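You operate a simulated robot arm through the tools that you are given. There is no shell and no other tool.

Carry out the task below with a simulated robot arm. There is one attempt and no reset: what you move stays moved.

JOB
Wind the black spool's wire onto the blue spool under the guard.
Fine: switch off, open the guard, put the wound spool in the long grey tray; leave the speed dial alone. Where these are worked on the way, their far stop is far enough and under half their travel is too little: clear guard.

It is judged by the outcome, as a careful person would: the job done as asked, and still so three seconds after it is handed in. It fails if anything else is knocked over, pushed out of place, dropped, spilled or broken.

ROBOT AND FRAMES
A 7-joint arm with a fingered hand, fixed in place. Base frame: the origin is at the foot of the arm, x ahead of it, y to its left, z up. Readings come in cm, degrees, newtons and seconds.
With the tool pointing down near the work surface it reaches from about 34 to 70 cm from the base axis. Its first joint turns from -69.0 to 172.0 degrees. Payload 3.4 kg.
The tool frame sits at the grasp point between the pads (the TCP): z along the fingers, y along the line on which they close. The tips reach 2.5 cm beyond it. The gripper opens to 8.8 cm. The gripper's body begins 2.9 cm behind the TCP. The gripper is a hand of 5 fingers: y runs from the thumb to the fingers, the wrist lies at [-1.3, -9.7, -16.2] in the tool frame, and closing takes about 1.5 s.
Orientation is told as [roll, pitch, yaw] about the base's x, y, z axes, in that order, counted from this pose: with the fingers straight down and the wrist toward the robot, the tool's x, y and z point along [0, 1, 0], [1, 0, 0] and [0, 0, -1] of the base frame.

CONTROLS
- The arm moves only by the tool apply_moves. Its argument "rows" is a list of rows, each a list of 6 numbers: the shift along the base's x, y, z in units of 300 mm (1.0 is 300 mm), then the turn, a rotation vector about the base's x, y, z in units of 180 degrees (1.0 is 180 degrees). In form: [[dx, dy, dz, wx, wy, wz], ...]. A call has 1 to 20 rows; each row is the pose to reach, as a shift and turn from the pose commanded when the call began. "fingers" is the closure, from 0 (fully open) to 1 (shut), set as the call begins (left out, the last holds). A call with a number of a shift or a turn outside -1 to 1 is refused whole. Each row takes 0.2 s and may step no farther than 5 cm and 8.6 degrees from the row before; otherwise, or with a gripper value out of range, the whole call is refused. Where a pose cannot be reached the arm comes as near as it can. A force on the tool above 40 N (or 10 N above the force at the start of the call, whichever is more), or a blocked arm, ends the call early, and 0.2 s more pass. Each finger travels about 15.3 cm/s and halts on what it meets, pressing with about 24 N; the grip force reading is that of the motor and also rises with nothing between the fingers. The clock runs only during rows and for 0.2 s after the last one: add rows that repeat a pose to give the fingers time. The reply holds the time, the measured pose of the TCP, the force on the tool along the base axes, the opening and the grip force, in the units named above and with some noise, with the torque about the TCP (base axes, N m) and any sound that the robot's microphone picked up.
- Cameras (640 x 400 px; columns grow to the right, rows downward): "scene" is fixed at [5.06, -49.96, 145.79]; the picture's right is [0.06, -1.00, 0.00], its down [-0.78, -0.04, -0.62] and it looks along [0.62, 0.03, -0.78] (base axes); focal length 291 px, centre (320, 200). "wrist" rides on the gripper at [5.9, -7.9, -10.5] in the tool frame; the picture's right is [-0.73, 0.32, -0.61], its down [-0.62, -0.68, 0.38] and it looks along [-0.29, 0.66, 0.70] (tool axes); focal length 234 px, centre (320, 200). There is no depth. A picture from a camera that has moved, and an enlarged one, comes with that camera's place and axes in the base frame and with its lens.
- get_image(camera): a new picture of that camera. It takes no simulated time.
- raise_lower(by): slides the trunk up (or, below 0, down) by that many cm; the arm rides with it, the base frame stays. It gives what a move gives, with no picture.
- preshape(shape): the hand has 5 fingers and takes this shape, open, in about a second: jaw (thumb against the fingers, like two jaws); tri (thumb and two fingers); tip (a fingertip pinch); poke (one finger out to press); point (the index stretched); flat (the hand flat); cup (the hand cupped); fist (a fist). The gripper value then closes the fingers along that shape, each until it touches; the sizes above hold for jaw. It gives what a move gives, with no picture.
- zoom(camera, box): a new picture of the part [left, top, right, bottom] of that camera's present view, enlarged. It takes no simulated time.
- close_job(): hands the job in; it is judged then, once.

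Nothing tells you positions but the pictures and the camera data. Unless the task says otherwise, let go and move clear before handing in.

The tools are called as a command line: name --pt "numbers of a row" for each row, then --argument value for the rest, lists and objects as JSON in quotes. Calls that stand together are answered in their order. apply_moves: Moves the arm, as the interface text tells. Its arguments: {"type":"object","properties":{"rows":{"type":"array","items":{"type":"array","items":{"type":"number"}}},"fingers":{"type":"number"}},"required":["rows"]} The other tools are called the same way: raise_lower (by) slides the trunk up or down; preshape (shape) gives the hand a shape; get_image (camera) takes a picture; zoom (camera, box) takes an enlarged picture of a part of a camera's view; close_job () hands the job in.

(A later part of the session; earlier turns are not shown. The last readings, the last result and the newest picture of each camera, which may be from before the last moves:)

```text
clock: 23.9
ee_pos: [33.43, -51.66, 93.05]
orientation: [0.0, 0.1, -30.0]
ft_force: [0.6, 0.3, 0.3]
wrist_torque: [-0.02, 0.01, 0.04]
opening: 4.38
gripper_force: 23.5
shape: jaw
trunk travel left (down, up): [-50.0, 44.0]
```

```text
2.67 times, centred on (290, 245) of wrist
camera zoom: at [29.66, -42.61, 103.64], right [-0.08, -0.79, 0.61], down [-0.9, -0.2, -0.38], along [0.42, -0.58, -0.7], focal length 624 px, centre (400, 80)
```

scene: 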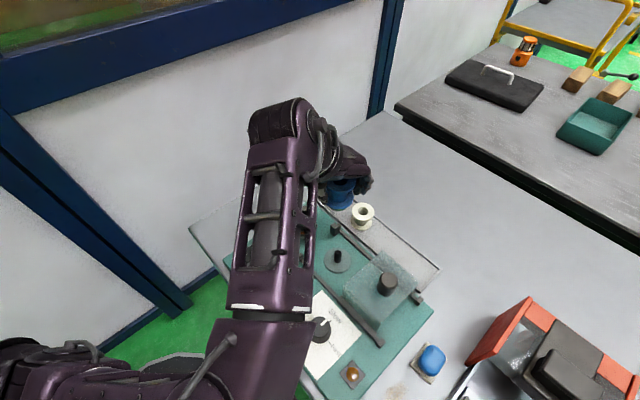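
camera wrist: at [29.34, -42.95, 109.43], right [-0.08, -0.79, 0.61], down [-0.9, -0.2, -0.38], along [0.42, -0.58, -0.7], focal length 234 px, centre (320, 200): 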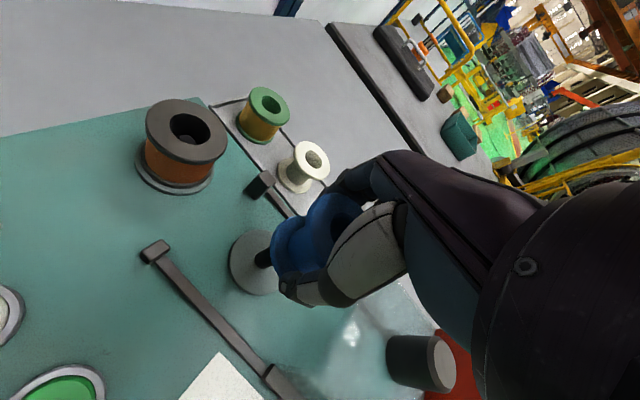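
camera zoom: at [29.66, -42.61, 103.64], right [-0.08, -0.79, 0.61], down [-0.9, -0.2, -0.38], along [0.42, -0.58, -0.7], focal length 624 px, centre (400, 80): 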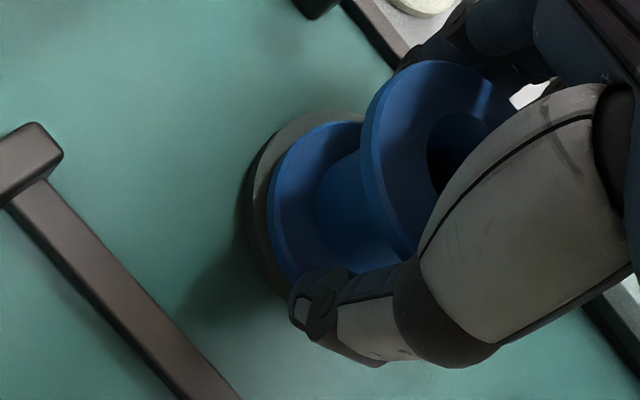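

apply_moves --pt "0 0 -0.008 0 0 0" --pt "0 0 -0.016 0 0 0" --pt "0 0 -0.024 0 0 0" --pt "0 0 -0.024 0 0 0"

zoom --camera "wrist" --box '[210, 170, 370, 320]'

```text
clock: 24.9
ee_pos: [33.36, -51.55, 92.69]
orientation: [-0.1, -0.4, -30.0]
ft_force: [2.9, -5.1, 23.6]
wrist_torque: [-0.2, -0.17, -0.01]
opening: 4.48
gripper_force: 23.8
shape: jaw
trunk travel left (down, up): [-50.0, 44.0]
```

```text
2.67 times, centred on (290, 245) of wrist
camera zoom: at [29.53, -42.46, 103.22], right [-0.09, -0.79, 0.61], down [-0.9, -0.2, -0.39], along [0.43, -0.58, -0.69], focal length 624 px, centre (400, 80)
```

zoom: 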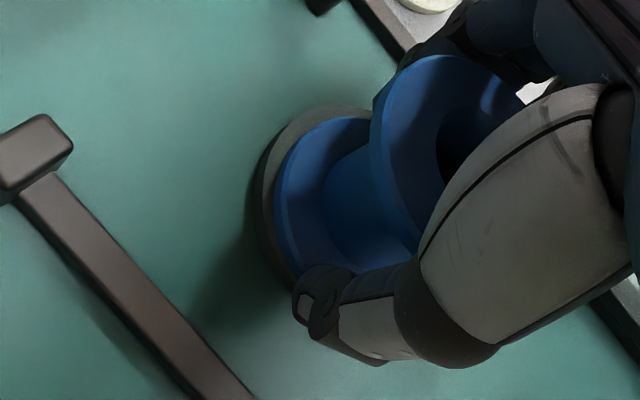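

The spool is seated (about 24 N reaction). I ease off, open the fingers, and look.

apply_moves --pt "0 0 0.008 0 0 0" --pt "0 0 0.013 0 0 0"

apply_moves --pt "0 0 0 0 0 0" --pt "0 0 0 0 0 0" --pt "0 0 0 0 0 0" --pt "0 0 0 0 0 0" --pt "0 0 0 0 0 0" --pt "0 0 0 0 0 0" --fingers 0

get_image --camera "wrist"

```text
clock: 25.6
ee_pos: [33.58, -51.67, 92.76]
orientation: [0.0, 0.1, -29.9]
ft_force: [1.6, -2.9, 14.8]
wrist_torque: [-0.22, -0.17, 0.01]
opening: 4.47
gripper_force: 23.8
shape: jaw
trunk travel left (down, up): [-50.0, 44.0]
```

```text
clock: 26.9
ee_pos: [33.44, -51.65, 92.69]
orientation: [-0.1, 0.0, -30.1]
ft_force: [1.4, -0.1, 0.4]
wrist_torque: [0.02, 0.01, 0.03]
opening: 8.75
gripper_force: 0.0
shape: jaw
trunk travel left (down, up): [-50.0, 44.0]
```

```text
taken
camera wrist: at [29.68, -42.63, 103.3], right [-0.08, -0.79, 0.61], down [-0.9, -0.2, -0.38], along [0.42, -0.58, -0.7], focal length 234 px, centre (320, 200)
```

wrist: 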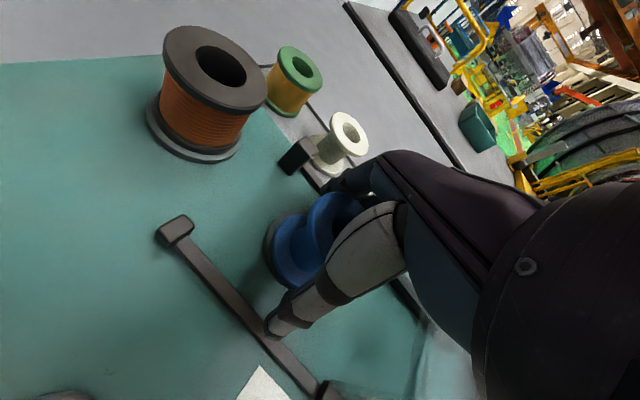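

Released cleanly with the spool on the peg. I raise straight up and inspect.

apply_moves --pt "0 0 0.08 0 0 0" --pt "0 0 0.2 0 0 0" --pt "0 0 0.33 0 0 0" --pt "0 0 0.45 0 0 0" --pt "0 0 0.55 0 0 0"

get_image --camera "wrist"

get_image --camera "scene"

```text
clock: 28.1
ee_pos: [33.61, -51.45, 109.18]
orientation: [0.0, 0.0, -29.9]
ft_force: [0.8, 0.2, -0.5]
wrist_torque: [0.01, 0.03, -0.02]
opening: 8.75
gripper_force: 0.0
shape: jaw
trunk travel left (down, up): [-50.0, 44.0]
```

```text
taken
camera wrist: at [29.71, -42.46, 119.81], right [-0.08, -0.79, 0.61], down [-0.9, -0.2, -0.38], along [0.42, -0.58, -0.7], focal length 234 px, centre (320, 200)
```

wrist: 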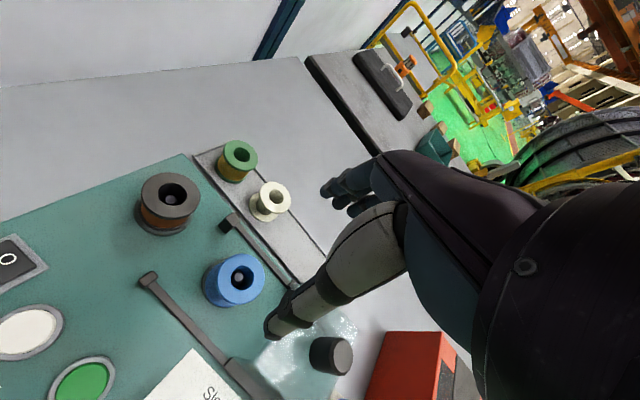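

```text
taken
```

scene: 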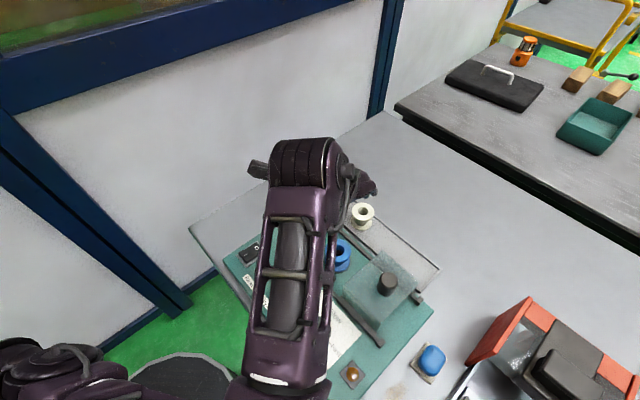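

The blue spool is on the peg. Next is the guard: I zoom on its knob to fix its position and height.

zoom --camera "wrist" --box '[220, 280, 420, 400]'

zoom --camera "scene" --box '[320, 230, 450, 330]'

```text
3.20 times, centred on (320, 340) of wrist
camera zoom: at [29.71, -42.46, 119.81], right [-0.08, -0.79, 0.61], down [-0.9, -0.2, -0.38], along [0.42, -0.58, -0.7], focal length 749 px, centre (320, -248)
```

zoom: 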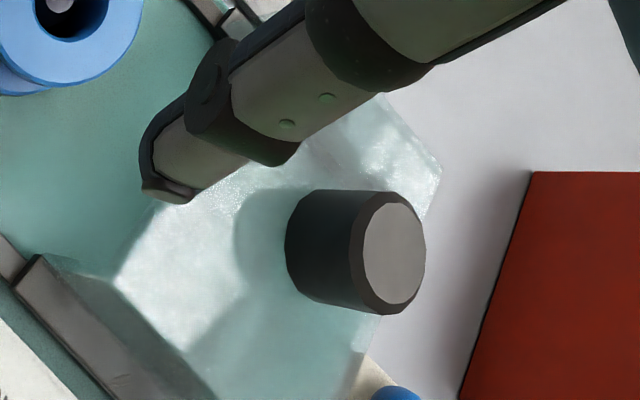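

```text
4.00 times, centred on (385, 280) of scene
camera zoom: at [5.06, -49.96, 145.79], right [0.06, -1.0, 0.0], down [-0.78, -0.04, -0.62], along [0.62, 0.03, -0.78], focal length 1165 px, centre (60, -120)
```

zoom: 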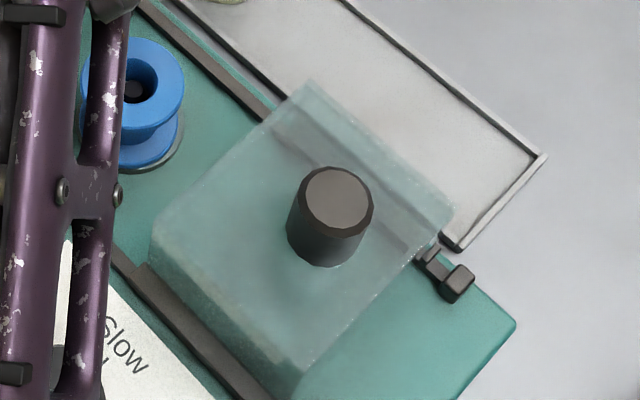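

The knob top is at about (25.5,-60.3,99.7), roughly 3 cm wide and 3.5 cm tall. I move the open hand above it, turned to yaw -80° so the fingers partly back the sliding direction.

apply_moves --pt "-0.039 -0.039 0 0 0 -0.0397" --pt "-0.078 -0.078 0 0 0 -0.0794" --pt "-0.117 -0.117 0 0 0 -0.119" --pt "-0.155 -0.156 0 0 0 -0.1587" --pt "-0.194 -0.196 0 0 0 -0.1984" --pt "-0.233 -0.235 -0.05 0 0 -0.2381" --pt "-0.272 -0.274 -0.143 0 0 -0.2778" --pt "-0.272 -0.274 -0.143 0 0 -0.2778"

get_image --camera "wrist"

get_image --camera "scene"

```text
clock: 29.9
ee_pos: [25.31, -59.81, 104.87]
orientation: [-0.1, -0.1, -80.1]
ft_force: [0.3, -0.4, -0.1]
wrist_torque: [0.0, -0.02, 0.0]
opening: 8.74
gripper_force: 0.0
shape: jaw
trunk travel left (down, up): [-50.0, 44.0]
```

```text
taken
camera wrist: at [29.8, -51.05, 115.54], right [-0.66, -0.44, 0.61], down [-0.73, 0.56, -0.38], along [-0.17, -0.7, -0.7], focal length 234 px, centre (320, 200)
```

wrist: 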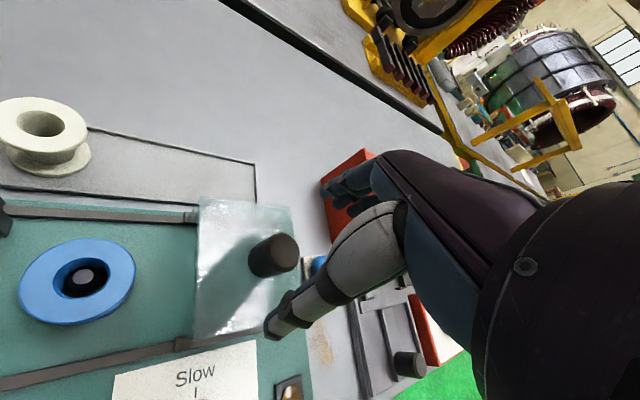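

```text
taken
```

scene: 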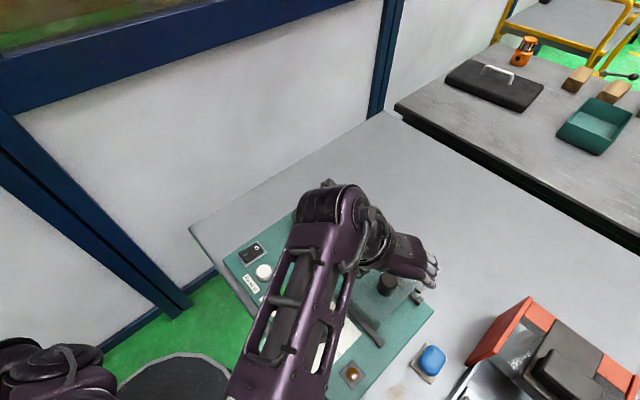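

The knob is confirmed at (25.45,-60.25), between thumb and fingers. I descend around it and close gently, watching the force.

apply_moves --pt "0 0 -0.05 0 0 0" --pt "0 0 -0.1 0 0 0" --pt "0 0 -0.157 0 0 0" --pt "0 0 -0.157 0 0 0"

get_image --camera "wrist"

apply_moves --pt "0 0 0 0 0 0" --pt "0 0 0 0 0 0" --pt "0 0 0 0 0 0" --pt "0 0 0 0 0 0" --pt "0 0 0 0 0 0" --pt "0 0 0 0 0 0" --pt "0 0 0 0 0 0" --pt "0 0 0 0 0 0" --fingers 1

get_image --camera "wrist"

```text
clock: 30.9
ee_pos: [25.35, -59.91, 100.22]
orientation: [0.0, 0.0, -79.9]
ft_force: [0.6, -0.5, -0.4]
wrist_torque: [0.01, 0.02, 0.01]
opening: 8.74
gripper_force: 0.1
shape: jaw
trunk travel left (down, up): [-50.0, 44.0]
```

```text
taken
camera wrist: at [29.82, -51.07, 110.82], right [-0.66, -0.44, 0.61], down [-0.73, 0.56, -0.38], along [-0.17, -0.7, -0.7], focal length 234 px, centre (320, 200)
```

wrist: 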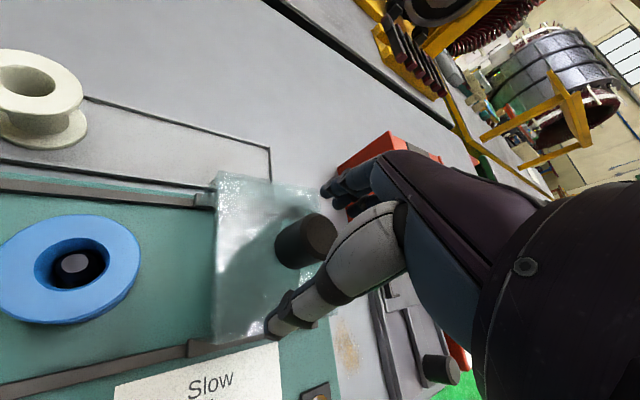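

```text
clock: 32.8
ee_pos: [25.37, -60.0, 100.26]
orientation: [0.1, 0.0, -79.9]
ft_force: [-2.6, 3.5, -3.8]
wrist_torque: [0.06, 0.05, -0.05]
opening: 2.5
gripper_force: 24.6
shape: jaw
trunk travel left (down, up): [-50.0, 44.0]
```

```text
taken
camera wrist: at [29.8, -51.07, 110.83], right [-0.66, -0.44, 0.61], down [-0.73, 0.56, -0.38], along [-0.17, -0.7, -0.7], focal length 234 px, centre (320, 200)
```

wrist: 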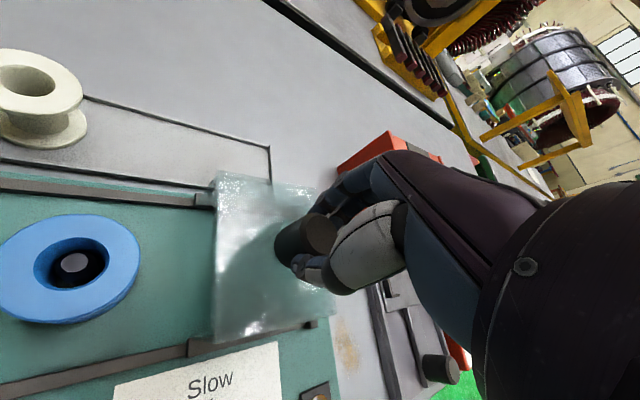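

The knob is gripped at 2.5 cm opening. I slide the guard along its rails toward the left end, in small steps.

apply_moves --pt "0.012 0.0115 0 0 0 0" --pt "0.024 0.023 0 0 0 0" --pt "0.048 0.0465 0 0 0 0" --pt "0.072 0.07 0 0 0 0" --pt "0.096 0.0935 0 0 0 0" --pt "0.12 0.117 0 0 0 0"

get_image --camera "wrist"

get_image --camera "scene"

```text
clock: 34.1
ee_pos: [29.07, -56.29, 100.22]
orientation: [0.1, 0.0, -79.9]
ft_force: [-5.2, 3.8, -5.9]
wrist_torque: [0.1, 0.1, -0.1]
opening: 2.5
gripper_force: 24.0
shape: jaw
trunk travel left (down, up): [-50.0, 44.0]
```

```text
taken
camera wrist: at [33.43, -47.49, 110.86], right [-0.66, -0.45, 0.61], down [-0.73, 0.56, -0.38], along [-0.17, -0.7, -0.7], focal length 234 px, centre (320, 200)
```

wrist: 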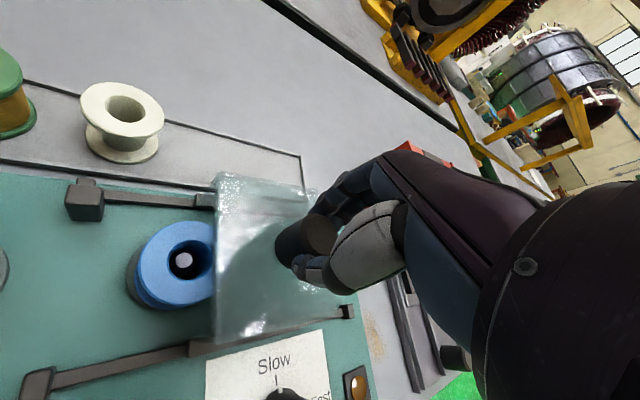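

```text
taken
```

scene: 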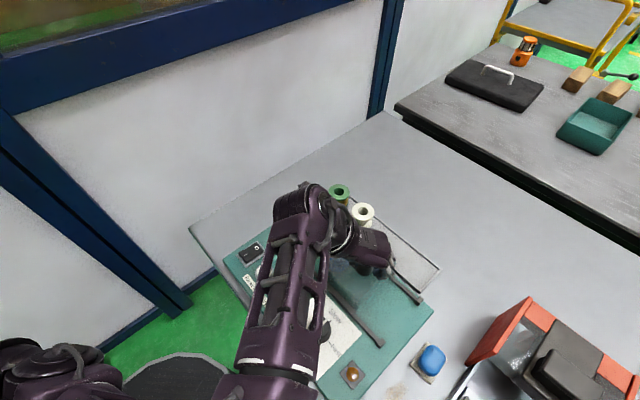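

The guard slides easily and is passing over the blue spool. I continue toward the far stop.

apply_moves --pt "0.024 0.023 0 0 0 0" --pt "0.048 0.0465 0 0 0 0" --pt "0.072 0.07 0 0 0 0" --pt "0.096 0.0935 0 0 0 0" --pt "0.12 0.117 0 0 0 0" --pt "0.135 0.132 0 0 0 0"

get_image --camera "wrist"

```text
clock: 35.5
ee_pos: [32.75, -52.5, 100.28]
orientation: [0.1, 0.0, -79.9]
ft_force: [-8.6, 3.3, -7.0]
wrist_torque: [0.09, 0.11, -0.1]
opening: 2.4
gripper_force: 23.5
shape: jaw
trunk travel left (down, up): [-50.0, 44.0]
```

```text
taken
camera wrist: at [37.36, -43.65, 110.88], right [-0.66, -0.44, 0.61], down [-0.73, 0.56, -0.39], along [-0.17, -0.7, -0.7], focal length 234 px, centre (320, 200)
```

wrist: 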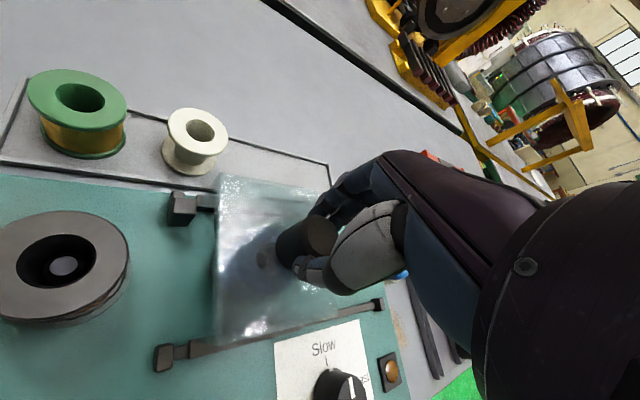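

The spool is now under the guard, with a little rail left before the stop. I nudge on until it meets the stop.

apply_moves --pt "0.012 0.0115 0 0 0 0" --pt "0.024 0.023 0 0 0 0" --pt "0.036 0.035 0 0 0 0" --pt "0.048 0.0465 0 0 0 0"

get_image --camera "wrist"

```text
clock: 36.5
ee_pos: [33.79, -51.37, 100.27]
orientation: [0.0, -0.1, -80.2]
ft_force: [-31.2, -17.2, -0.8]
wrist_torque: [-0.46, 0.56, -0.59]
opening: 2.67
gripper_force: 24.4
shape: jaw
trunk travel left (down, up): [-50.0, 44.0]
```

```text
taken
camera wrist: at [38.28, -42.58, 110.88], right [-0.66, -0.44, 0.61], down [-0.73, 0.57, -0.38], along [-0.17, -0.7, -0.7], focal length 234 px, centre (320, 200)
```

wrist: 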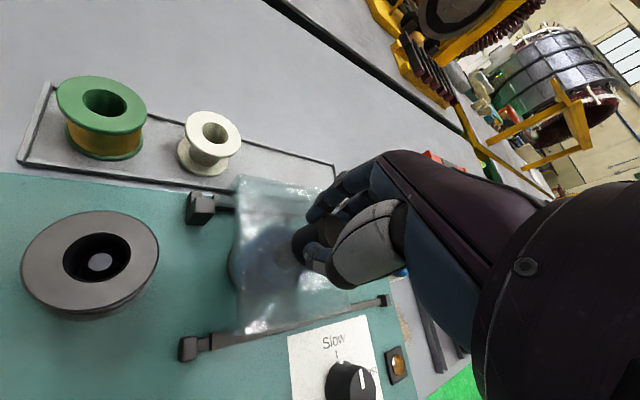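

The guard carriage touches its stop, and the spool sits fully inside. I relax the push, then open the fingers and lift away.

apply_moves --pt "-0.015 -0.0145 0 0 0 0" --pt "-0.03 -0.029 0 0 0 0"

get_image --camera "wrist"

```text
clock: 37.1
ee_pos: [33.54, -51.71, 100.32]
orientation: [0.3, 0.0, -79.8]
ft_force: [-8.0, 0.2, -0.5]
wrist_torque: [0.01, 0.15, -0.08]
opening: 2.49
gripper_force: 23.6
shape: jaw
trunk travel left (down, up): [-50.0, 44.0]
```

```text
taken
camera wrist: at [37.94, -42.96, 110.93], right [-0.66, -0.45, 0.6], down [-0.73, 0.56, -0.39], along [-0.17, -0.7, -0.7], focal length 234 px, centre (320, 200)
```

wrist: 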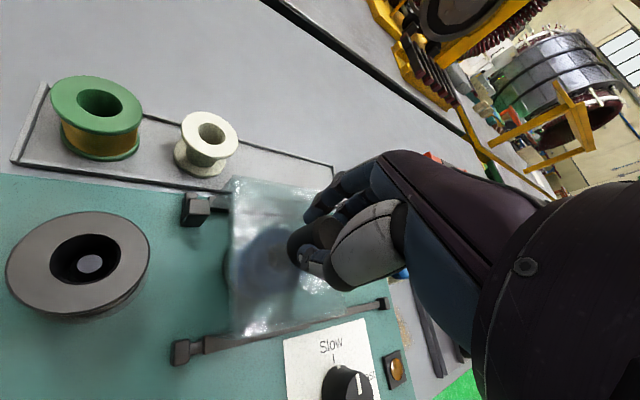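

apply_moves --pt "0 0 0 0 0 0" --pt "0 0 0 0 0 0" --pt "0 0 0 0 0 0" --pt "0 0 0 0 0 0" --pt "0 0 0.08 0 0 0" --pt "0 0 0.2 0 0 0" --pt "0 0 0.3 0 0 0" --fingers 0

get_image --camera "wrist"

get_image --camera "scene"

```text
clock: 38.8
ee_pos: [33.55, -51.66, 109.31]
orientation: [0.0, 0.0, -80.0]
ft_force: [0.3, -0.6, -0.8]
wrist_torque: [0.0, -0.01, 0.0]
opening: 8.79
gripper_force: 0.0
shape: jaw
trunk travel left (down, up): [-50.0, 44.0]
```

```text
taken
camera wrist: at [38.03, -42.97, 119.9], right [-0.66, -0.44, 0.61], down [-0.73, 0.56, -0.38], along [-0.17, -0.7, -0.7], focal length 234 px, centre (320, 200)
```

wrist: 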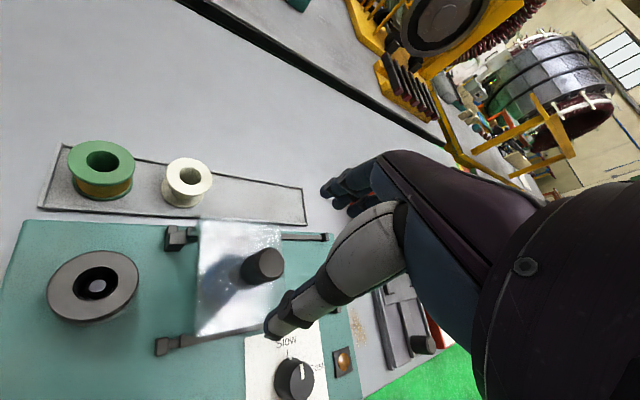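

```text
taken
```

scene: 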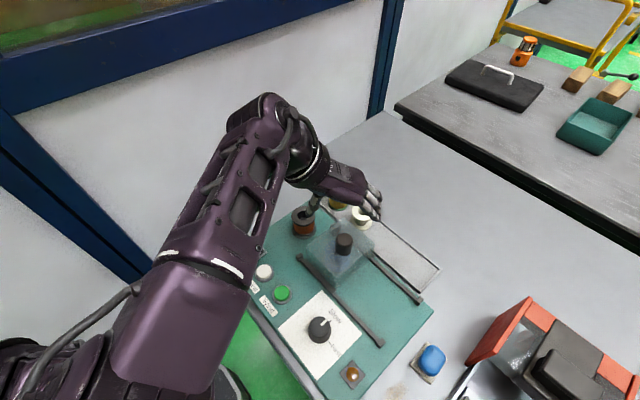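

The guard is closed against its stop over the blue spool. Next I move toward the switch, take the poke shape, and read the rocker.

apply_moves --pt "-0.024 0.125 0 0 0 0.0389" --pt "-0.048 0.25 0 0 0 0.0778" --pt "-0.072 0.375 0 0 0 0.1167" --pt "-0.096 0.5 0 0 0 0.1556" --pt "-0.12 0.62 -0.05 0 0 0.1944" --pt "-0.12 0.62 -0.1 0 0 0.1944"

preshape --shape "poke"

get_image --camera "wrist"

get_image --camera "scene"

```text
clock: 40.1
ee_pos: [30.06, -33.27, 106.14]
orientation: [0.1, 0.0, -44.9]
ft_force: [0.4, 0.0, 0.0]
wrist_torque: [-0.02, 0.01, 0.0]
opening: 8.77
gripper_force: 0.1
shape: jaw
trunk travel left (down, up): [-50.0, 44.0]
```

```text
clock: 41.0
ee_pos: [29.86, -33.31, 106.14]
orientation: [0.0, 0.0, -45.0]
ft_force: [0.3, 0.6, 0.4]
wrist_torque: [-0.03, 0.0, -0.01]
opening: 0.02
gripper_force: 0.1
shape: poke
trunk travel left (down, up): [-50.0, 44.0]
```

```text
taken
camera wrist: at [28.57, -23.59, 116.78], right [-0.28, -0.74, 0.61], down [-0.92, 0.04, -0.38], along [0.26, -0.67, -0.7], focal length 234 px, centre (320, 200)
```

wrist: 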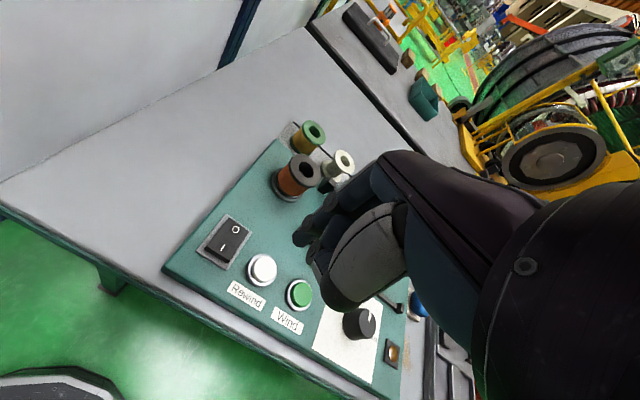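

```text
taken
```

scene: 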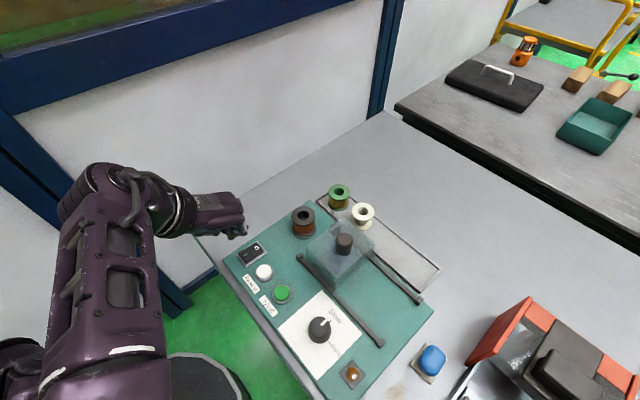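

zoom --camera "wrist" --box '[180, 190, 340, 320]'

zoom --camera "scene" --box '[225, 230, 305, 320]'

zoom --camera "wrist" --box '[270, 180, 350, 260]'

zoom --camera "scene" --box '[180, 180, 260, 240]'

zoom --camera "scene" --box '[280, 200, 440, 320]'

```text
3.08 times, centred on (260, 255) of wrist
camera zoom: at [28.57, -23.59, 116.78], right [-0.28, -0.74, 0.61], down [-0.92, 0.04, -0.38], along [0.26, -0.67, -0.7], focal length 720 px, centre (505, 31)
```

zoom: 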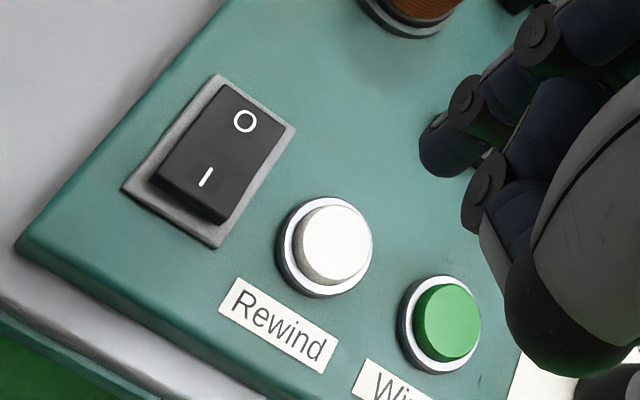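

```text
4.44 times, centred on (265, 275) of scene
camera zoom: at [5.06, -49.96, 145.79], right [0.06, -1.0, 0.0], down [-0.78, -0.04, -0.62], along [0.62, 0.03, -0.78], focal length 1294 px, centre (564, -133)
```

zoom: 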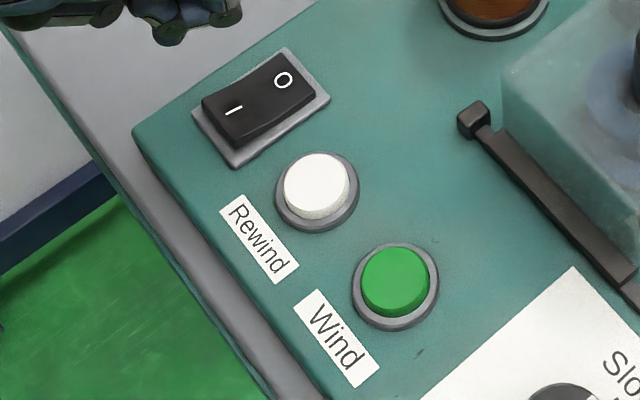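

```text
5.00 times, centred on (310, 220) of wrist
camera zoom: at [28.57, -23.59, 116.78], right [-0.28, -0.74, 0.61], down [-0.92, 0.04, -0.38], along [0.26, -0.67, -0.7], focal length 1171 px, centre (370, 100)
```

zoom: 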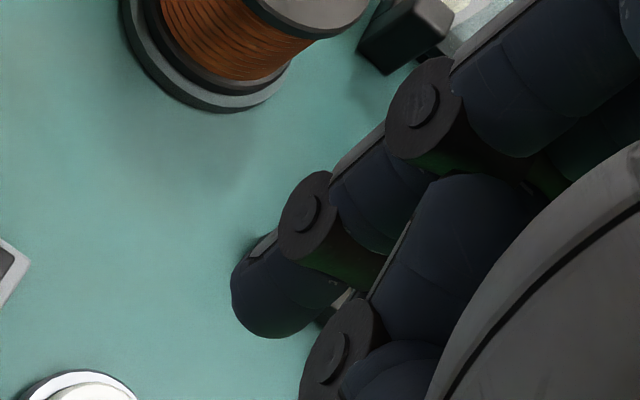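

```text
6.67 times, centred on (220, 210) of scene
camera zoom: at [5.06, -49.96, 145.79], right [0.06, -1.0, 0.0], down [-0.78, -0.04, -0.62], along [0.62, 0.03, -0.78], focal length 1941 px, centre (987, 133)
```

zoom: 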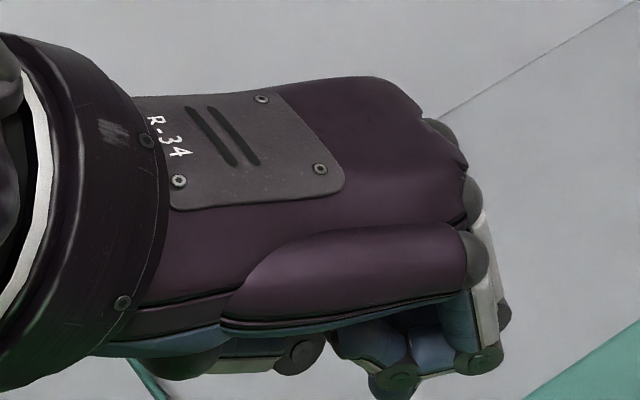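

```text
3.33 times, centred on (360, 260) of scene
camera zoom: at [5.06, -49.96, 145.79], right [0.06, -1.0, 0.0], down [-0.78, -0.04, -0.62], along [0.62, 0.03, -0.78], focal length 970 px, centre (187, 0)
```

zoom: 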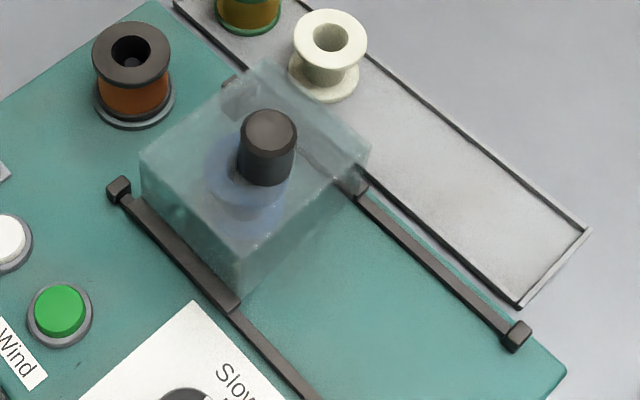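

The rocker shows "I" raised and "O" pressed, so it is off. "I" is at about (33.4,-32.7,90.3), and the green Wind button at (25.9,-41.4,90). I bring the poking finger above the "I" end.

apply_moves --pt "0.05 0.005 -0.1 0 0 0" --pt "0.103 0.013 -0.2 0 0 0" --pt "0.103 0.013 -0.3 0 0 0" --pt "0.103 0.013 -0.373 0 0 0" --pt "0.103 0.013 -0.373 0 0 0"

get_image --camera "wrist"

zoom --camera "scene" --box '[200, 210, 300, 300]'

```text
clock: 42.2
ee_pos: [33.1, -32.92, 95.06]
orientation: [0.0, 0.0, -45.0]
ft_force: [-0.1, 0.4, 0.5]
wrist_torque: [0.0, -0.01, 0.0]
opening: 0.01
gripper_force: 0.0
shape: poke
trunk travel left (down, up): [-50.0, 44.0]
```

```text
taken
camera wrist: at [31.76, -23.23, 105.65], right [-0.28, -0.74, 0.61], down [-0.92, 0.04, -0.38], along [0.26, -0.67, -0.7], focal length 234 px, centre (320, 200)
```

wrist: 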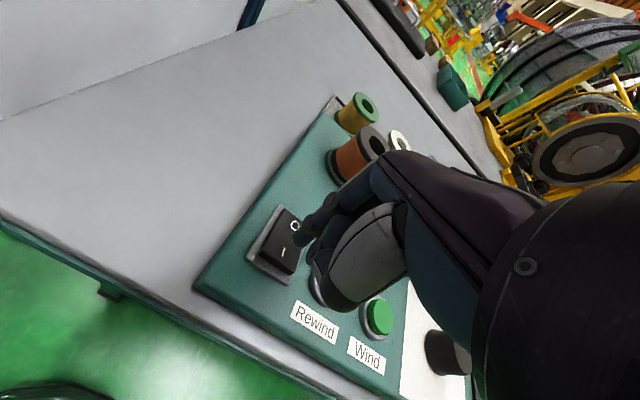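

```text
4.44 times, centred on (250, 255) of scene
camera zoom: at [5.06, -49.96, 145.79], right [0.06, -1.0, 0.0], down [-0.78, -0.04, -0.62], along [0.62, 0.03, -0.78], focal length 1294 px, centre (631, -44)
```

zoom: 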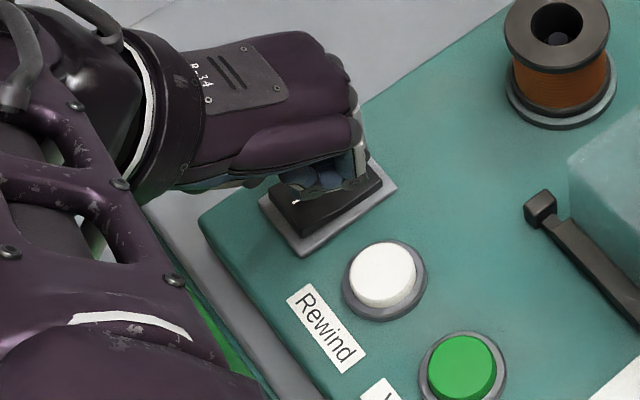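

The fingertip projects straight onto the "I" mark. I press down in small steps.

apply_moves --pt "0 0.002 -0.035 0 0 0" --pt "-0.002 0.004 -0.06 0 0 0" --pt "-0.002 0.004 -0.075 0 0 0" --pt "-0.002 0.004 -0.09 0 0 0" --pt "-0.002 0.004 -0.105 0 0 0"

zoom --camera "wrist" --box '[220, 180, 380, 300]'

```text
clock: 43.5
ee_pos: [34.01, -33.39, 92.78]
orientation: [0.3, -0.7, -45.0]
ft_force: [-0.5, -2.1, 32.1]
wrist_torque: [-0.04, -0.02, 0.01]
opening: 0.02
gripper_force: 0.1
shape: poke
out of reach, approached as far as the arm can: row 1, 2, 3, 4, 5
trunk travel left (down, up): [-50.0, 44.0]
```

```text
3.33 times, centred on (300, 240) of wrist
camera zoom: at [32.52, -23.6, 103.27], right [-0.29, -0.74, 0.61], down [-0.92, 0.04, -0.39], along [0.27, -0.67, -0.69], focal length 781 px, centre (387, 67)
```

zoom: 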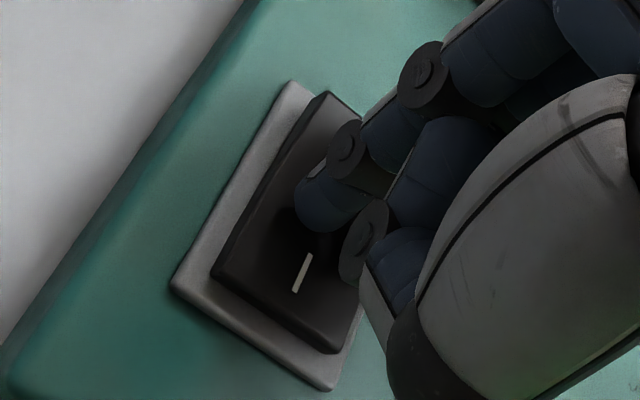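

The arm ran out of near-reach at this trunk height and drifted toward the rocker's middle. I lift off and raise the trunk to give the arm more room.

apply_moves --pt "0 0 0.05 0 0 0" --pt "0 0 0.12 0 0 0" --pt "0 0 0.2 0 0 0" --pt "0 0 0.2 0 0 0"

raise_lower --by 12

get_image --camera "scene"

zoom --camera "wrist" --box '[180, 190, 340, 320]'

```text
clock: 44.5
ee_pos: [34.17, -33.45, 98.33]
orientation: [0.0, 0.1, -44.9]
ft_force: [-0.1, -0.4, -0.7]
wrist_torque: [-0.02, 0.03, 0.0]
opening: 0.01
gripper_force: 0.1
shape: poke
trunk travel left (down, up): [-50.0, 44.0]
```

```text
clock: 46.0
ee_pos: [34.08, -33.49, 110.39]
orientation: [0.0, 0.0, -45.1]
ft_force: [0.2, 0.3, -0.2]
wrist_torque: [0.01, -0.02, 0.0]
opening: 0.01
gripper_force: 0.1
shape: poke
trunk travel left (down, up): [-62.0, 32.0]
```

```text
taken
```

scene: 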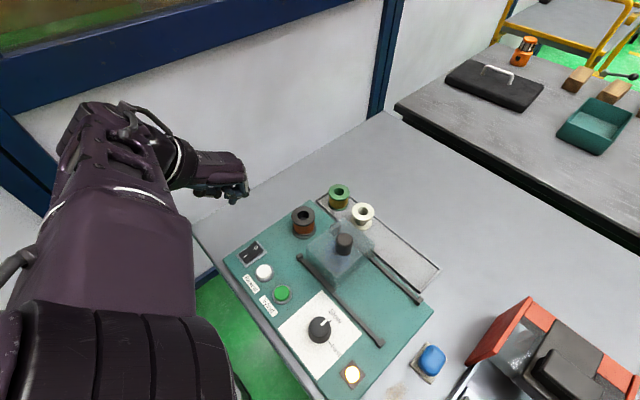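

```text
3.08 times, centred on (260, 255) of wrist
camera zoom: at [32.75, -23.74, 120.95], right [-0.28, -0.74, 0.61], down [-0.92, 0.04, -0.38], along [0.26, -0.67, -0.7], focal length 720 px, centre (505, 31)
```

zoom: 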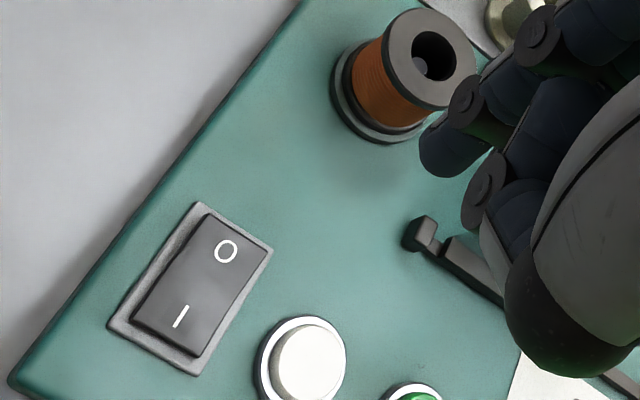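

The lamp at the front corner is now lit, suggesting the rocker flipped on. I zoom in to confirm.

zoom --camera "scene" --box '[225, 230, 305, 320]'

zoom --camera "scene" --box '[280, 290, 400, 400]'

zoom --camera "scene" --box '[280, 180, 400, 290]'

```text
4.44 times, centred on (265, 275) of scene
camera zoom: at [5.06, -49.96, 145.79], right [0.06, -1.0, 0.0], down [-0.78, -0.04, -0.62], along [0.62, 0.03, -0.78], focal length 1294 px, centre (564, -133)
```

zoom: 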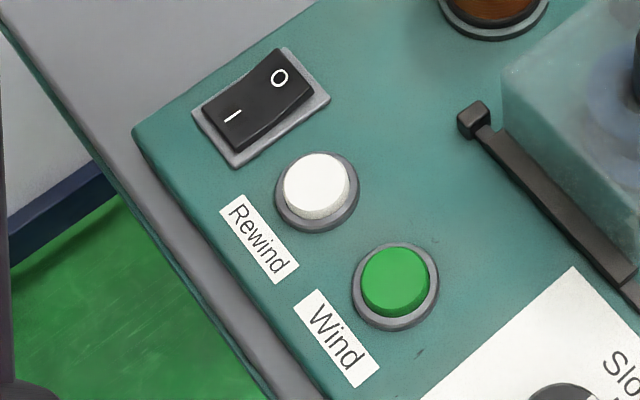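

```text
3.64 times, centred on (340, 345) of scene
camera zoom: at [5.06, -49.96, 145.79], right [0.06, -1.0, 0.0], down [-0.78, -0.04, -0.62], along [0.62, 0.03, -0.78], focal length 1059 px, centre (247, -327)
```

zoom: 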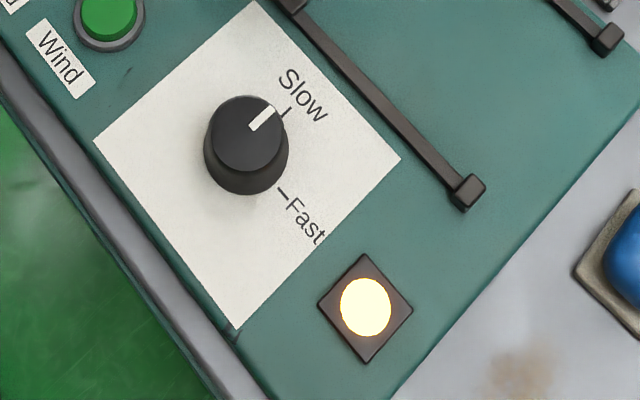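

```text
3.64 times, centred on (340, 235) of scene
camera zoom: at [5.06, -49.96, 145.79], right [0.06, -1.0, 0.0], down [-0.78, -0.04, -0.62], along [0.62, 0.03, -0.78], focal length 1059 px, centre (247, 73)
```

zoom: 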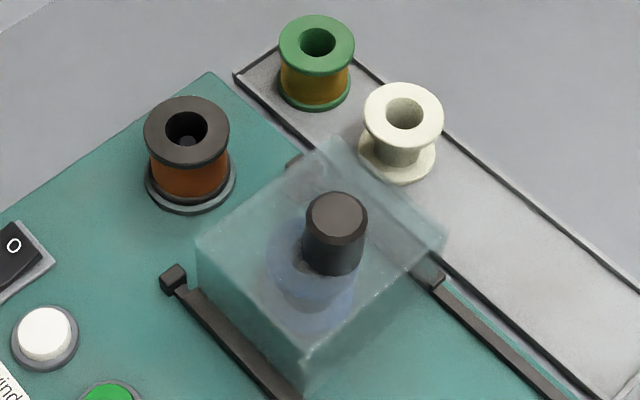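

The switch is on and the lamp lit; the dial is untouched. Now I move the fingertip over the green Wind button.

apply_moves --pt "-0.07 -0.068 -0.05 0 0 0" --pt "-0.14 -0.137 -0.1 0 0 0" --pt "-0.21 -0.205 -0.2 0 0 0" --pt "-0.283 -0.273 -0.32 0 0 0" --pt "-0.283 -0.273 -0.43 0 0 0" --pt "-0.283 -0.273 -0.43 0 0 0"

get_image --camera "wrist"

zoom --camera "wrist" --box '[220, 180, 380, 300]'

```text
clock: 47.4
ee_pos: [26.13, -42.62, 97.41]
orientation: [0.0, 0.0, -44.9]
ft_force: [-0.2, 0.2, 0.6]
wrist_torque: [0.02, 0.0, 0.04]
opening: 0.01
gripper_force: 0.1
shape: poke
out of reach, approached as far as the arm can: row 3, 4, 5, 6
trunk travel left (down, up): [-62.0, 32.0]
```

```text
taken
camera wrist: at [24.83, -32.89, 108.07], right [-0.28, -0.74, 0.61], down [-0.92, 0.04, -0.38], along [0.26, -0.67, -0.7], focal length 234 px, centre (320, 200)
```

wrist: 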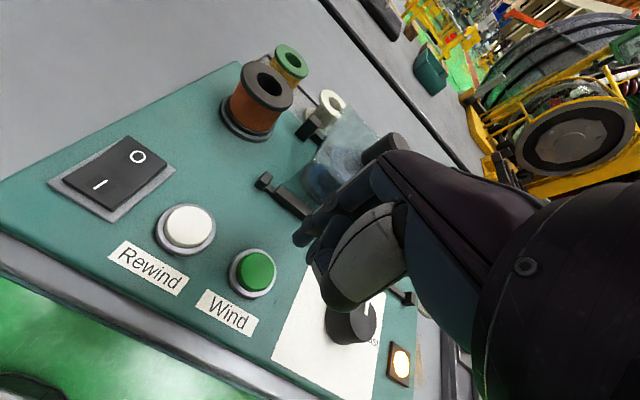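

```text
3.33 times, centred on (300, 240) of wrist
camera zoom: at [24.83, -32.89, 108.07], right [-0.28, -0.74, 0.61], down [-0.92, 0.04, -0.38], along [0.26, -0.67, -0.7], focal length 781 px, centre (387, 67)
```

zoom: 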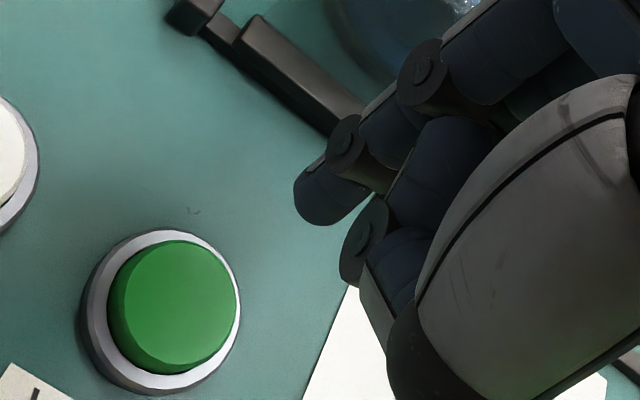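

The near-reach limit gets worse with a raised trunk, so a lower trunk is what's needed. I raise the arm, then lower the trunk by the same amount.

apply_moves --pt "0 0 0.15 0 0 0" --pt "0 0 0.3 0 0 0" --pt "0 0 0.45 0 0 0" --pt "0 0 0.6 0 0 0" --pt "0 0 0.75 0 0 0" --pt "0 0 0.9 0 0 0" --pt "0 0 0.9 0 0 0"

raise_lower --by -25

get_image --camera "wrist"

get_image --camera "scene"

```text
clock: 49.0
ee_pos: [26.18, -42.77, 124.47]
orientation: [0.1, -0.1, -44.9]
ft_force: [-0.8, 0.5, 0.0]
wrist_torque: [-0.02, 0.0, 0.0]
opening: 0.0
gripper_force: 0.0
shape: poke
trunk travel left (down, up): [-62.0, 32.0]
```

```text
clock: 51.5
ee_pos: [26.08, -42.66, 99.58]
orientation: [0.0, 0.0, -45.0]
ft_force: [0.5, -0.6, -0.5]
wrist_torque: [0.01, 0.02, 0.0]
opening: 0.0
gripper_force: 0.1
shape: poke
trunk travel left (down, up): [-37.0, 57.0]
```

```text
taken
camera wrist: at [24.82, -32.91, 110.17], right [-0.28, -0.74, 0.61], down [-0.92, 0.04, -0.38], along [0.26, -0.67, -0.7], focal length 234 px, centre (320, 200)
```

wrist: 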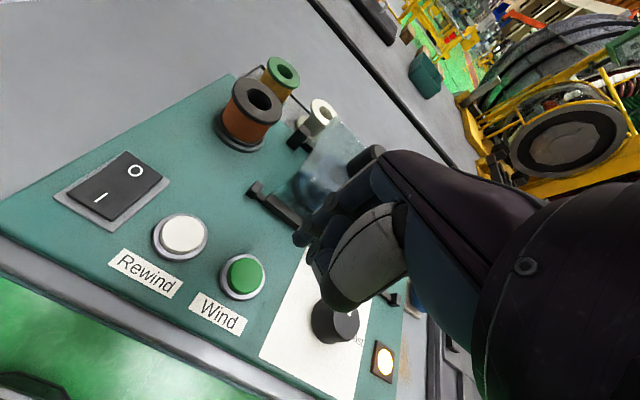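

```text
taken
```

scene: 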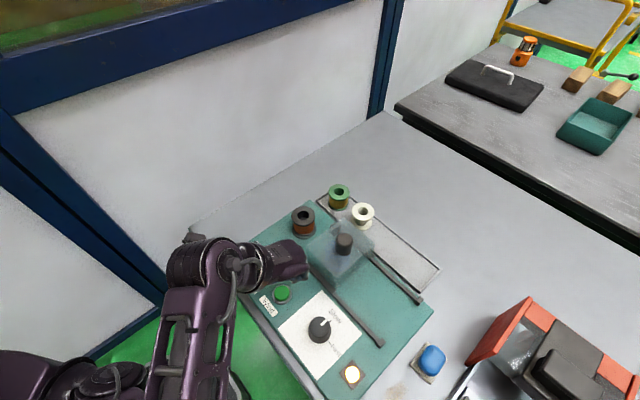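

The button re-measures at about (26.0,-41.35). I move the fingertip directly above it at low height.

apply_moves --pt "-0.013 0.035 -0.06 0 0 0" --pt "-0.013 0.035 -0.12 0 0 0" --pt "-0.013 0.035 -0.17 0 0 0" --pt "-0.013 0.035 -0.17 0 0 0"

zoom --camera "wrist" --box '[220, 180, 380, 300]'

zoom --camera "scene" --box '[230, 230, 350, 330]'

```text
clock: 52.5
ee_pos: [25.81, -41.79, 94.46]
orientation: [0.0, 0.0, -45.0]
ft_force: [-0.1, -0.1, -0.4]
wrist_torque: [-0.04, -0.02, -0.01]
opening: 0.0
gripper_force: 0.0
shape: poke
trunk travel left (down, up): [-37.0, 57.0]
```

```text
3.33 times, centred on (300, 240) of wrist
camera zoom: at [24.46, -31.91, 105.01], right [-0.29, -0.74, 0.61], down [-0.92, 0.04, -0.38], along [0.26, -0.67, -0.7], focal length 781 px, centre (387, 67)
```

zoom: 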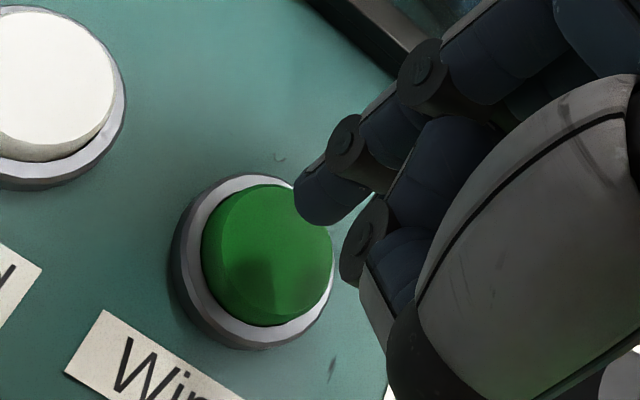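

```text
4.00 times, centred on (290, 280) of scene
camera zoom: at [5.06, -49.96, 145.79], right [0.06, -1.0, 0.0], down [-0.78, -0.04, -0.62], along [0.62, 0.03, -0.78], focal length 1165 px, centre (440, -120)
```

zoom: 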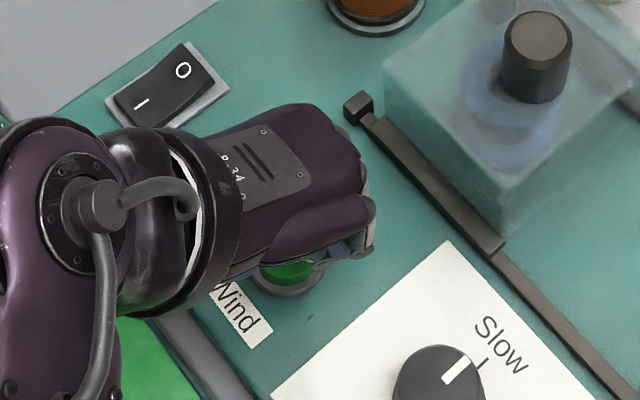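

The fingertip is within half a centimetre of the button's centre. I make a small shift and press.

apply_moves --pt "-0.01 -0.003 -0.03 0 0 0" --pt "-0.01 -0.003 -0.055 0 0 0" --pt "-0.01 -0.003 -0.07 0 0 0" --pt "-0.01 -0.003 -0.085 0 0 0"

zoom --camera "wrist" --box '[220, 180, 380, 300]'

zoom --camera "scene" --box '[280, 180, 400, 290]'

```text
clock: 53.5
ee_pos: [25.62, -41.66, 92.13]
orientation: [0.1, -0.6, -45.0]
ft_force: [3.7, -7.3, 23.7]
wrist_torque: [-0.26, -0.01, 0.06]
opening: 0.0
gripper_force: 0.0
shape: poke
trunk travel left (down, up): [-37.0, 57.0]
heard: click
```

```text
3.33 times, centred on (300, 240) of wrist
camera zoom: at [24.09, -31.88, 102.7], right [-0.29, -0.74, 0.61], down [-0.92, 0.04, -0.39], along [0.26, -0.67, -0.69], focal length 781 px, centre (387, 67)
```

zoom: 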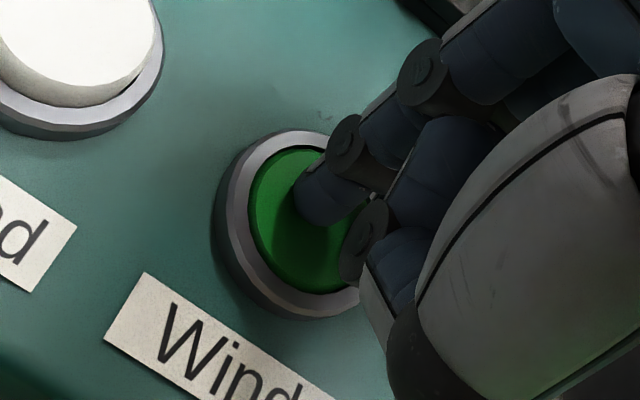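

```text
3.64 times, centred on (340, 235) of scene
camera zoom: at [5.06, -49.96, 145.79], right [0.06, -1.0, 0.0], down [-0.78, -0.04, -0.62], along [0.62, 0.03, -0.78], focal length 1059 px, centre (247, 73)
```

zoom: 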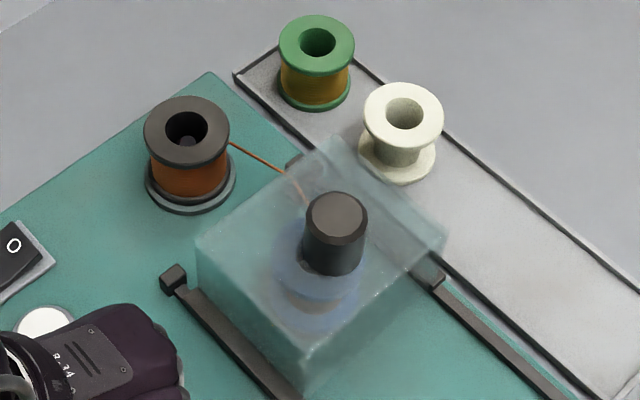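

A click, and a wire now runs from the black spool to the blue one: winding has begun. I hold for a moment and watch the progress.

apply_moves --pt "0 0 0 0 0 0" --pt "0 0 0 0 0 0" --pt "0 0 0 0 0 0" --pt "0 0 0 0 0 0" --pt "0 0 0 0 0 0" --pt "0 0 0 0 0 0" --pt "0 0 0 0 0 0" --pt "0 0 0 0 0 0" --pt "0 0 0 0 0 0" --pt "0 0 0 0 0 0"

zoom --camera "scene" --box '[280, 180, 400, 290]'

```text
clock: 55.7
ee_pos: [25.46, -41.59, 92.1]
orientation: [-0.1, -0.3, -45.0]
ft_force: [5.9, -10.9, 40.9]
wrist_torque: [-0.46, -0.14, 0.06]
opening: 0.01
gripper_force: 0.0
shape: poke
trunk travel left (down, up): [-37.0, 57.0]
```

```text
3.64 times, centred on (340, 235) of scene
camera zoom: at [5.06, -49.96, 145.79], right [0.06, -1.0, 0.0], down [-0.78, -0.04, -0.62], along [0.62, 0.03, -0.78], focal length 1059 px, centre (247, 73)
```

zoom: 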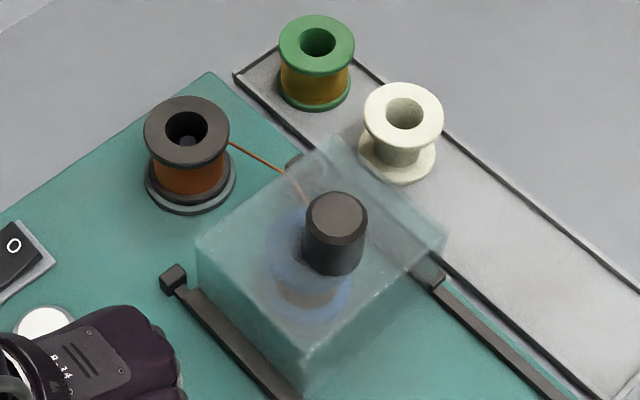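

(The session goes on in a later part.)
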